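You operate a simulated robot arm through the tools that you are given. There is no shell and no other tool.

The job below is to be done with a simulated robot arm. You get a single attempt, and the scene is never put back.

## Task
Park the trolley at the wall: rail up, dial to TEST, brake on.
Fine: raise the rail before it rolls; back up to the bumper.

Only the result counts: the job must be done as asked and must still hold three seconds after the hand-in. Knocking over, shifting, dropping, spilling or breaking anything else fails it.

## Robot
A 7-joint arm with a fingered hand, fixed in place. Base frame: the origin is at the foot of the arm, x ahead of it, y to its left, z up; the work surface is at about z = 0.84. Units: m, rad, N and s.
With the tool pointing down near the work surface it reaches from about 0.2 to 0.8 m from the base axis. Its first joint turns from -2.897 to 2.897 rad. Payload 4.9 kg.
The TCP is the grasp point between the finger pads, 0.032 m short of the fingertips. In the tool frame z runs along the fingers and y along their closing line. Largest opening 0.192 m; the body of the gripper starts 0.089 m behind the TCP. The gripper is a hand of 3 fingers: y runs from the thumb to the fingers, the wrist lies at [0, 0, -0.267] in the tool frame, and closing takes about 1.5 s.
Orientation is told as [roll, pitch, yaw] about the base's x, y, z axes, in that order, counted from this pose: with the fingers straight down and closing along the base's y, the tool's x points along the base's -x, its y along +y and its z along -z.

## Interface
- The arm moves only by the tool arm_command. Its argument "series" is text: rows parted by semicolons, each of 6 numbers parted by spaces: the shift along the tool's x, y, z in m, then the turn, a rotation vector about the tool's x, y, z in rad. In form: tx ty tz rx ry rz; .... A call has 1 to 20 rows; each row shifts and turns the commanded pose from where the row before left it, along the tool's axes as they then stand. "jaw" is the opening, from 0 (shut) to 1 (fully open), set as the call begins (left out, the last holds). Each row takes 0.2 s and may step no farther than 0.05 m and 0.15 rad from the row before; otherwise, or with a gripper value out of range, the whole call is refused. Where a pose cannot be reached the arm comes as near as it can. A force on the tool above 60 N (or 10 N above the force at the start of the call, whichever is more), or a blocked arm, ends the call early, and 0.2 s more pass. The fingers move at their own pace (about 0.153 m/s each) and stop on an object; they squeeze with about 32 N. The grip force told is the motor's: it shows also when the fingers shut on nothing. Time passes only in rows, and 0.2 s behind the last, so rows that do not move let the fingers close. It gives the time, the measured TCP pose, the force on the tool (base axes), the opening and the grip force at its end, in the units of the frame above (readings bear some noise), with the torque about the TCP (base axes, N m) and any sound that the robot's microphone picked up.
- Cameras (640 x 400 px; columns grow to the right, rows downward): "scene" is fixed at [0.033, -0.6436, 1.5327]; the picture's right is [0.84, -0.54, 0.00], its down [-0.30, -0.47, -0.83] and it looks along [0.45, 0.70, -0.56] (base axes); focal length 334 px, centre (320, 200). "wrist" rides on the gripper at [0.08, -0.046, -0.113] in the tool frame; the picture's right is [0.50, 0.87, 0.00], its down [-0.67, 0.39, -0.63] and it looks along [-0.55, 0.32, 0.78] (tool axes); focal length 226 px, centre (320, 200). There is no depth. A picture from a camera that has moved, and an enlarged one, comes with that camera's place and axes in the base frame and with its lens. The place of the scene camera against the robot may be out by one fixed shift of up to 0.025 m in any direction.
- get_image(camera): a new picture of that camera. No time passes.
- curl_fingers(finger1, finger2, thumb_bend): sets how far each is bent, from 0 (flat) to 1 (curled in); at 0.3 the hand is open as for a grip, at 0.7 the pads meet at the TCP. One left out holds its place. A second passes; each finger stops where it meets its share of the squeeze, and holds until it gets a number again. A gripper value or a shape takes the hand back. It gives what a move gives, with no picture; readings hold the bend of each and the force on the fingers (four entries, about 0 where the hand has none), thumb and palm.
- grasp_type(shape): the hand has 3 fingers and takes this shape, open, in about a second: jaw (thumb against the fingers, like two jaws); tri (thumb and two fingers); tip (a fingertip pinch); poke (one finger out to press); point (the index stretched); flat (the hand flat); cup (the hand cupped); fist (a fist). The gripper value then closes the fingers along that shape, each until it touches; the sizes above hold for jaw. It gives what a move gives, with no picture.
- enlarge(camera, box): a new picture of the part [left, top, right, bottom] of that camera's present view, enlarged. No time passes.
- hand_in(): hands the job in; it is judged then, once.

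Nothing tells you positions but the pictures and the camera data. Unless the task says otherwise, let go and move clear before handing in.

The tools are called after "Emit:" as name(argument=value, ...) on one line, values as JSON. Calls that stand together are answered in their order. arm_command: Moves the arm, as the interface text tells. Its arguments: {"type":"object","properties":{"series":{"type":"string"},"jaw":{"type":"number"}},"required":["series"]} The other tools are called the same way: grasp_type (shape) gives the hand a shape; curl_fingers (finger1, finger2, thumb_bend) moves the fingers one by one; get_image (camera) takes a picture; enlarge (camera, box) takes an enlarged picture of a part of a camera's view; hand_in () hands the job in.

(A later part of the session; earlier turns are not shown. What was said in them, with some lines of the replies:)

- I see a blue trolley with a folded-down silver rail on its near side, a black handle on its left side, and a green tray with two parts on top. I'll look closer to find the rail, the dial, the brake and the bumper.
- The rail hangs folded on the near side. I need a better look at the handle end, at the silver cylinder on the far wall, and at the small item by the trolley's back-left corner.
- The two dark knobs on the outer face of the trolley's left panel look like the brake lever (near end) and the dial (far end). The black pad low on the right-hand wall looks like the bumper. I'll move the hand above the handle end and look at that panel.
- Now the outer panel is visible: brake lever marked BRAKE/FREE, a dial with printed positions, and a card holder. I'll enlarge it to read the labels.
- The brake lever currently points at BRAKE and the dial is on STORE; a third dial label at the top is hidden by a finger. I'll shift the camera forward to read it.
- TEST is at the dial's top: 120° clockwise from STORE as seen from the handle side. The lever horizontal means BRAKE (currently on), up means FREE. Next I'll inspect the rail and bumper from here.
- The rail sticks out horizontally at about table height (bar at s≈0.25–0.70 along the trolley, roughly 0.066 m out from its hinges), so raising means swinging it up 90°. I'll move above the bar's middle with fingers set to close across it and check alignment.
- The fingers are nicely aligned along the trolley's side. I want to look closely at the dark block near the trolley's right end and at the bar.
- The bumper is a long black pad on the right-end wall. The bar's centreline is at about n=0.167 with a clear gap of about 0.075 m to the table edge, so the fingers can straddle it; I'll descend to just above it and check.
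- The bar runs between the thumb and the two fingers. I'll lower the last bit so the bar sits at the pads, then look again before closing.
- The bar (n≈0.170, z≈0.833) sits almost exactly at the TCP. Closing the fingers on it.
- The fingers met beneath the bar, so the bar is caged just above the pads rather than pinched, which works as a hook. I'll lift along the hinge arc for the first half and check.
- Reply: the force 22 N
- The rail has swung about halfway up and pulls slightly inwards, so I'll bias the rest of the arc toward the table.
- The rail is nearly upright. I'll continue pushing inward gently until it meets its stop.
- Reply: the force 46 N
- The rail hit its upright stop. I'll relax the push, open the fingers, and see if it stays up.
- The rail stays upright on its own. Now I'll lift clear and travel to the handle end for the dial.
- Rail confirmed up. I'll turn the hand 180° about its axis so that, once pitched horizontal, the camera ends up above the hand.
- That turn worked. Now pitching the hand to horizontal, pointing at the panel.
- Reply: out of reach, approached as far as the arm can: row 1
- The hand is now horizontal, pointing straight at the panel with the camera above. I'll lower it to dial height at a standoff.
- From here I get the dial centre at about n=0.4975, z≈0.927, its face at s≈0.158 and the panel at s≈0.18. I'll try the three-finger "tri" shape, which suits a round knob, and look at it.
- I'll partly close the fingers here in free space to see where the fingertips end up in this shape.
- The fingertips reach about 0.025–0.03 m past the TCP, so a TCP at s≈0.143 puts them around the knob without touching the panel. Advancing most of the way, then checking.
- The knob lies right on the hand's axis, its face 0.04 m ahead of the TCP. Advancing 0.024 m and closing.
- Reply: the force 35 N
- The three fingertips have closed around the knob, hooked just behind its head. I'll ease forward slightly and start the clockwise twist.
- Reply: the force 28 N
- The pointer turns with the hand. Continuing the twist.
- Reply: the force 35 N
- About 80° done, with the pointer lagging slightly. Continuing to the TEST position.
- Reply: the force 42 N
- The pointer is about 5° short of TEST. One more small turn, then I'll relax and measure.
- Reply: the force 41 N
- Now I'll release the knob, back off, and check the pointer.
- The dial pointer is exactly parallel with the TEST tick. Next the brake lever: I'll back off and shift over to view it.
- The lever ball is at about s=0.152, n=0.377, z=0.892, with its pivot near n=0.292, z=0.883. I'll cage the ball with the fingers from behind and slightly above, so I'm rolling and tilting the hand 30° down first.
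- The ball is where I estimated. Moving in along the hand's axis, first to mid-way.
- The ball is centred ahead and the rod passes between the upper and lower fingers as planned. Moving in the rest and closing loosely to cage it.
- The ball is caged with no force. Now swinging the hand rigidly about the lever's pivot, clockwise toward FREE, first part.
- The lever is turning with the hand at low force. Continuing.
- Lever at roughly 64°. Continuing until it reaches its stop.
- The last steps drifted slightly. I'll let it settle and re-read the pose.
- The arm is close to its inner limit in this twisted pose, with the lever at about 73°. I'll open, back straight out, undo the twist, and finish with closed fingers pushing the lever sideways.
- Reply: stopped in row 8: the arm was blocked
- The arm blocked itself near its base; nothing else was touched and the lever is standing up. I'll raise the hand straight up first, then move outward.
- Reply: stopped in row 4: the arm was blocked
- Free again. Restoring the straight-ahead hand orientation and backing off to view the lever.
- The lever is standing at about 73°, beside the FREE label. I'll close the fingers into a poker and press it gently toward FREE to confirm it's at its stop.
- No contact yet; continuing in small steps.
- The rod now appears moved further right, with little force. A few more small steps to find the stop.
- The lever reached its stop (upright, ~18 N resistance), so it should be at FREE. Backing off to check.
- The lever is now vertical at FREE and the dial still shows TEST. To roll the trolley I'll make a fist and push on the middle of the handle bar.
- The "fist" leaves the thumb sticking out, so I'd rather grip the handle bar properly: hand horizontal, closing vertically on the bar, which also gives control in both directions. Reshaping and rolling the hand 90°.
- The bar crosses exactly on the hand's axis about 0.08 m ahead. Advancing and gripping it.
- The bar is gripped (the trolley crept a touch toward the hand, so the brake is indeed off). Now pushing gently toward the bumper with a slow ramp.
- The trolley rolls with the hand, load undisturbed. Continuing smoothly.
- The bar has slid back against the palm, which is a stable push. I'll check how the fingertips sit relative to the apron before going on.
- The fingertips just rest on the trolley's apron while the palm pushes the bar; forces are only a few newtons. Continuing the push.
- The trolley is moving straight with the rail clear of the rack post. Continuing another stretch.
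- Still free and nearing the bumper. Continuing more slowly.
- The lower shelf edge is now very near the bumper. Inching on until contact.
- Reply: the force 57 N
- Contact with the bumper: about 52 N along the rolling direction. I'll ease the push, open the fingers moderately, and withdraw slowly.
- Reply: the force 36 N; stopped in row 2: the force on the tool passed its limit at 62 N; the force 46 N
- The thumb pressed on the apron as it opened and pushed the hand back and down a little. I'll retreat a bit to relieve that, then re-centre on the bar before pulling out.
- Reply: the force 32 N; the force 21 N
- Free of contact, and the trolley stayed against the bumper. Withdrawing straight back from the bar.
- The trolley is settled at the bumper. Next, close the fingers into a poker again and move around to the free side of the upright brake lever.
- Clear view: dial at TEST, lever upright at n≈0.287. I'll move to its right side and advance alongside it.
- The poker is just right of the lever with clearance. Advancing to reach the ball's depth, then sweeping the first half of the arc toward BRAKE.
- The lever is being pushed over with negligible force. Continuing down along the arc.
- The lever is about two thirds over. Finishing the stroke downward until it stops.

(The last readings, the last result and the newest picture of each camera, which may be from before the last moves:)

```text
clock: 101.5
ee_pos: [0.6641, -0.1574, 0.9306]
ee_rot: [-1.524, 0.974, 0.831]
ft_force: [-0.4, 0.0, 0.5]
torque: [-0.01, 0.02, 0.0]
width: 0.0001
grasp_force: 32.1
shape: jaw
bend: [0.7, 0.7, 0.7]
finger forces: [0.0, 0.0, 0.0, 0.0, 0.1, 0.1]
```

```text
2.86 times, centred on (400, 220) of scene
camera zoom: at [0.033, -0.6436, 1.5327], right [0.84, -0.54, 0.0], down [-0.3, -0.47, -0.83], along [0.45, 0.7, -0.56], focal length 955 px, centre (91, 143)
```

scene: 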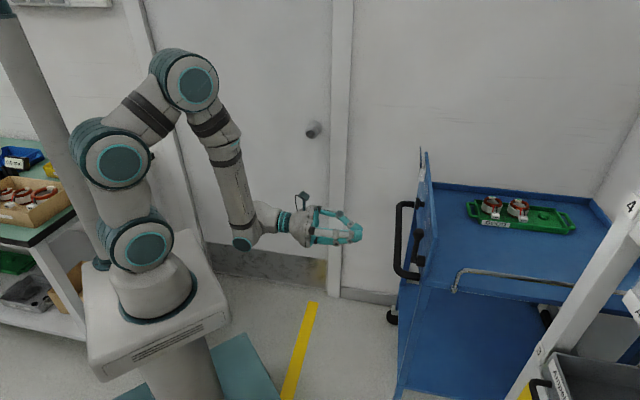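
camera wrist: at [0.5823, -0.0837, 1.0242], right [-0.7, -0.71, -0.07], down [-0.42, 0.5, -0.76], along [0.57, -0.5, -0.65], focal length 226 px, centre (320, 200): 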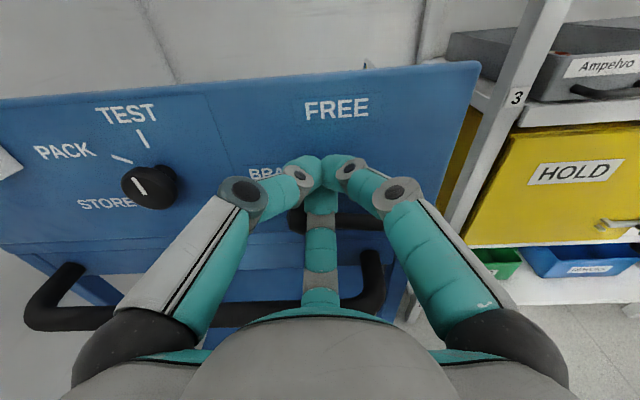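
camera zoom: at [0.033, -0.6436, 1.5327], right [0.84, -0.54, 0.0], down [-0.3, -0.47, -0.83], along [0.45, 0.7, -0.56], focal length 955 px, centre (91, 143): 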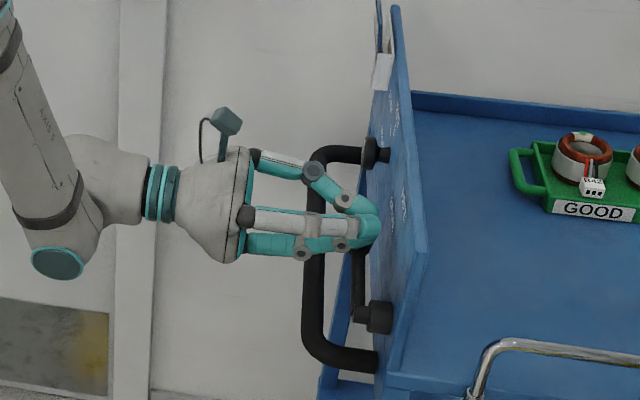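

Nearly horizontal. Pressing down in small steps to find the BRAKE stop.

Emit:
arm_command(series="-0.0042 0.0028 0 0 0 0;-0.0042 0.0028 0 0 0 0;-0.0042 0.0028 0 0 0 0")

Emit:
arm_command(series="-0.0033 0.0023 0 0 0 0;-0.0033 0.0023 0 0 0 0")

Emit:
get_image(camera="wrist")

```text
clock: 102.3
ee_pos: [0.6681, -0.1565, 0.9199]
ee_rot: [-1.547, 0.969, 0.809]
ft_force: [-23.6, 5.2, 37.5]
torque: [-0.05, 0.15, -0.12]
width: 0.0001
grasp_force: 31.4
shape: jaw
bend: [0.7, 0.7, 0.7]
finger forces: [0.0, 108.2, 0.0, 0.0, 0.0, 0.1]
```

```text
clock: 102.9
ee_pos: [0.6642, -0.1553, 0.9064]
ee_rot: [-1.527, 0.974, 0.829]
ft_force: [-8.1, -0.2, 20.8]
torque: [-0.2, -0.34, -0.18]
width: 0.0001
grasp_force: 31.5
shape: jaw
bend: [0.7, 0.7, 0.7]
finger forces: [0.1, 0.0, 0.1, 0.1, 0.0, 0.0]
```

```text
taken
camera wrist: at [0.5817, -0.082, 1.0006], right [-0.7, -0.71, -0.07], down [-0.42, 0.5, -0.76], along [0.57, -0.5, -0.65], focal length 226 px, centre (320, 200)
```

wrist: 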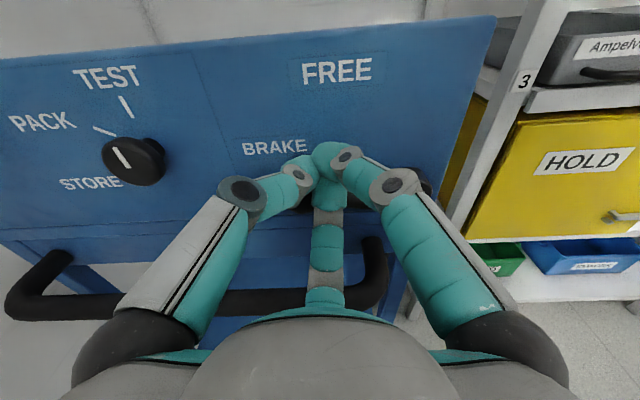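

The lever hit its stop (37 N), then the fingertips slipped slightly. I'll retreat straight back, without lifting, and check the lever.

Emit:
arm_command(series="0 0 -0.006 0 0 0;0 0 -0.01 0 0 0;0 0 -0.02 0 0 0;0 0 -0.03 0 0 0;0 0 -0.04 0 0 0;0 0 -0.04 0 0 0")

Emit:
get_image(camera="wrist")

Emit:
get_image(camera="scene")

Emit:
enlarge(camera="scene", box=[320, 150, 480, 290])

```text
clock: 104.3
ee_pos: [0.5607, -0.0505, 0.9112]
ee_rot: [-1.524, 0.973, 0.833]
ft_force: [-0.6, 0.3, -0.5]
torque: [0.03, -0.01, 0.01]
width: 0.0
grasp_force: 32.0
shape: jaw
bend: [0.7, 0.7, 0.7]
finger forces: [0.0, 0.0, 0.0, 0.1, 0.0, 0.0]
```

```text
taken
camera wrist: at [0.478, 0.0228, 1.0051], right [-0.7, -0.71, -0.07], down [-0.42, 0.5, -0.76], along [0.57, -0.5, -0.65], focal length 226 px, centre (320, 200)
```

wrist: 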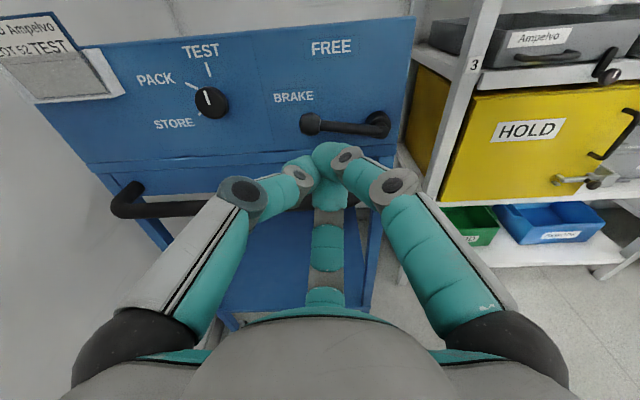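

```text
taken
```

scene: 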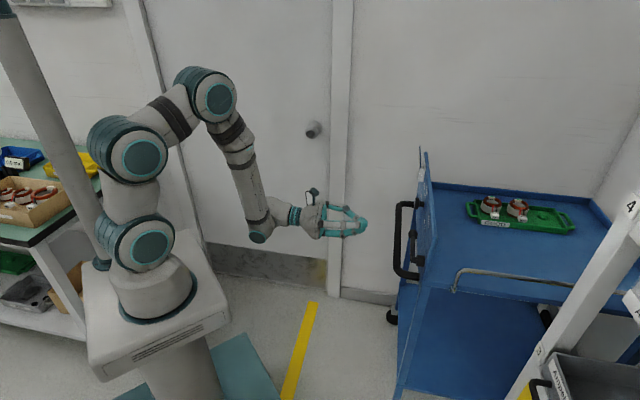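

```text
2.86 times, centred on (400, 220) of scene
camera zoom: at [0.033, -0.6436, 1.5327], right [0.84, -0.54, 0.0], down [-0.3, -0.47, -0.83], along [0.45, 0.7, -0.56], focal length 955 px, centre (91, 143)
```

zoom: 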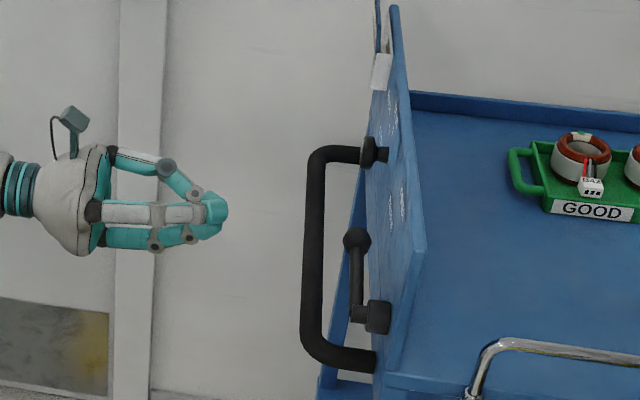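

The lever is back at its original BRAKE position (ball at n≈0.375, z≈0.890), and the dial reads TEST. Checking the bumper contact, dial and rail once more.

Emit:
enlarge(camera="scene", box=[500, 260, 640, 360])

Emit:
enlarge(camera="wrist", box=[120, 20, 420, 180])

Emit:
enlarge(camera="scene", box=[380, 160, 620, 320])

```text
4.00 times, centred on (570, 310) of scene
camera zoom: at [0.033, -0.6436, 1.5327], right [0.84, -0.54, 0.0], down [-0.3, -0.47, -0.83], along [0.45, 0.7, -0.56], focal length 1337 px, centre (-680, -240)
```

zoom: 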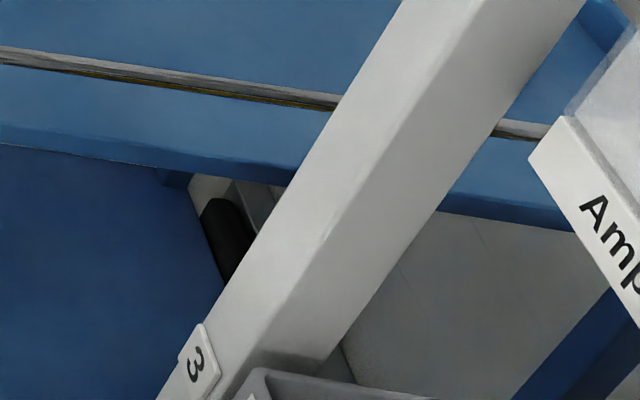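

```text
2.13 times, centred on (270, 100) of wrist
camera zoom: at [0.478, 0.0228, 1.0051], right [-0.7, -0.71, -0.07], down [-0.42, 0.5, -0.76], along [0.57, -0.5, -0.65], focal length 482 px, centre (427, 413)
```

zoom: 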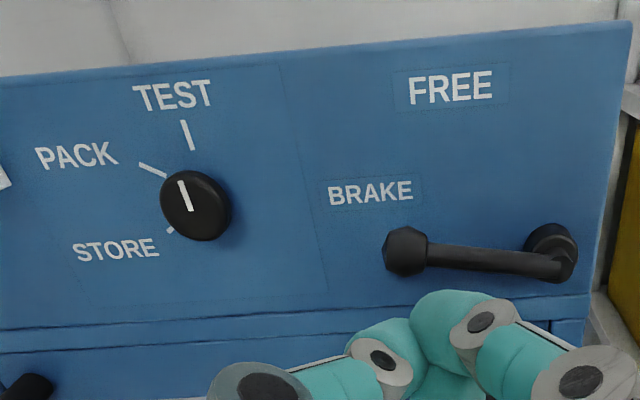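

```text
2.50 times, centred on (500, 240) of scene
camera zoom: at [0.033, -0.6436, 1.5327], right [0.84, -0.54, 0.0], down [-0.3, -0.47, -0.83], along [0.45, 0.7, -0.56], focal length 836 px, centre (-130, 100)
```

zoom: 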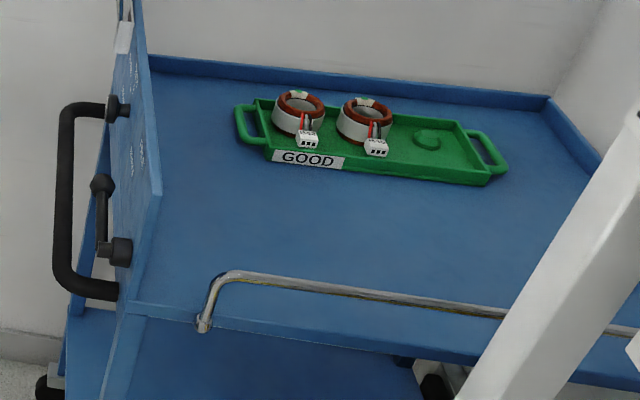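

Everything checks out: rail upright, dial on TEST, lever on BRAKE, trolley against the bumper, tray undisturbed. I'll back the arm a bit further away before handing in.

Emit:
arm_command(series="0 0 -0.04 0 0 0;0 0 -0.04 0 0 0;0 0 -0.03 0 0 0;0 0 0 0 0 0;0 0 0 0 0 0;0 0 0 0 0 0")

Emit:
get_image(camera="scene")

Emit:
get_image(camera="wrist")

```text
clock: 105.7
ee_pos: [0.4835, 0.0228, 0.9132]
ee_rot: [-1.524, 0.974, 0.831]
ft_force: [0.8, 0.5, -1.1]
torque: [0.02, 0.01, 0.01]
width: 0.0
grasp_force: 32.5
shape: jaw
bend: [0.7, 0.7, 0.7]
finger forces: [0.1, 0.0, 0.1, 0.0, 0.1, 0.0]
```

```text
taken
```

scene: 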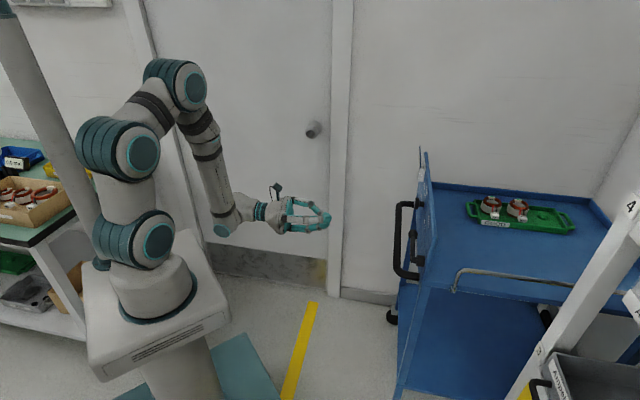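

```text
taken
camera wrist: at [0.4001, 0.0968, 1.0081], right [-0.7, -0.71, -0.07], down [-0.42, 0.5, -0.76], along [0.57, -0.5, -0.65], focal length 226 px, centre (320, 200)
```

wrist: 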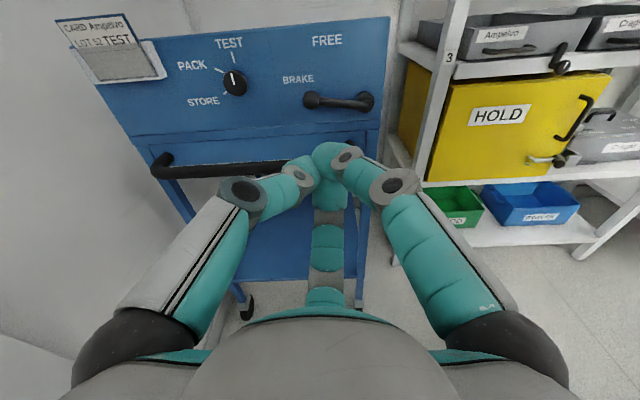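

The arm is clear and nothing has moved: the trolley is at the bumper with the rail up, the dial on TEST and the brake on. Handing in.

Emit:
hand_in()

```text
The job is handed in.
```

The trolley is parked against the bumper on the end wall, with the rail up, the dial on TEST and the brake on. The job is handed in; I have not been shown how it was judged.

- **Rail:** I raised it to its upright stop before the trolley rolled, and it stayed up by itself.
- **Dial:** I turned it from STORE to TEST. The pointer lines up with the TEST mark.
- **Bumper:** I moved the brake lever to FREE and pushed the trolley about 0.46 m by its handle. It met firm resistance of about 52 N at the bumper and looked unmoved in every picture after that.
- **Brake:** I pushed the lever back to where it stood at the start, at BRAKE. I did not test that the brake holds by pulling on the trolley.

While I was letting go of the handle, the thumb pressed on the panel and the arm stopped once at its force limit. The trolley stayed put, and the tray and its parts were not disturbed.
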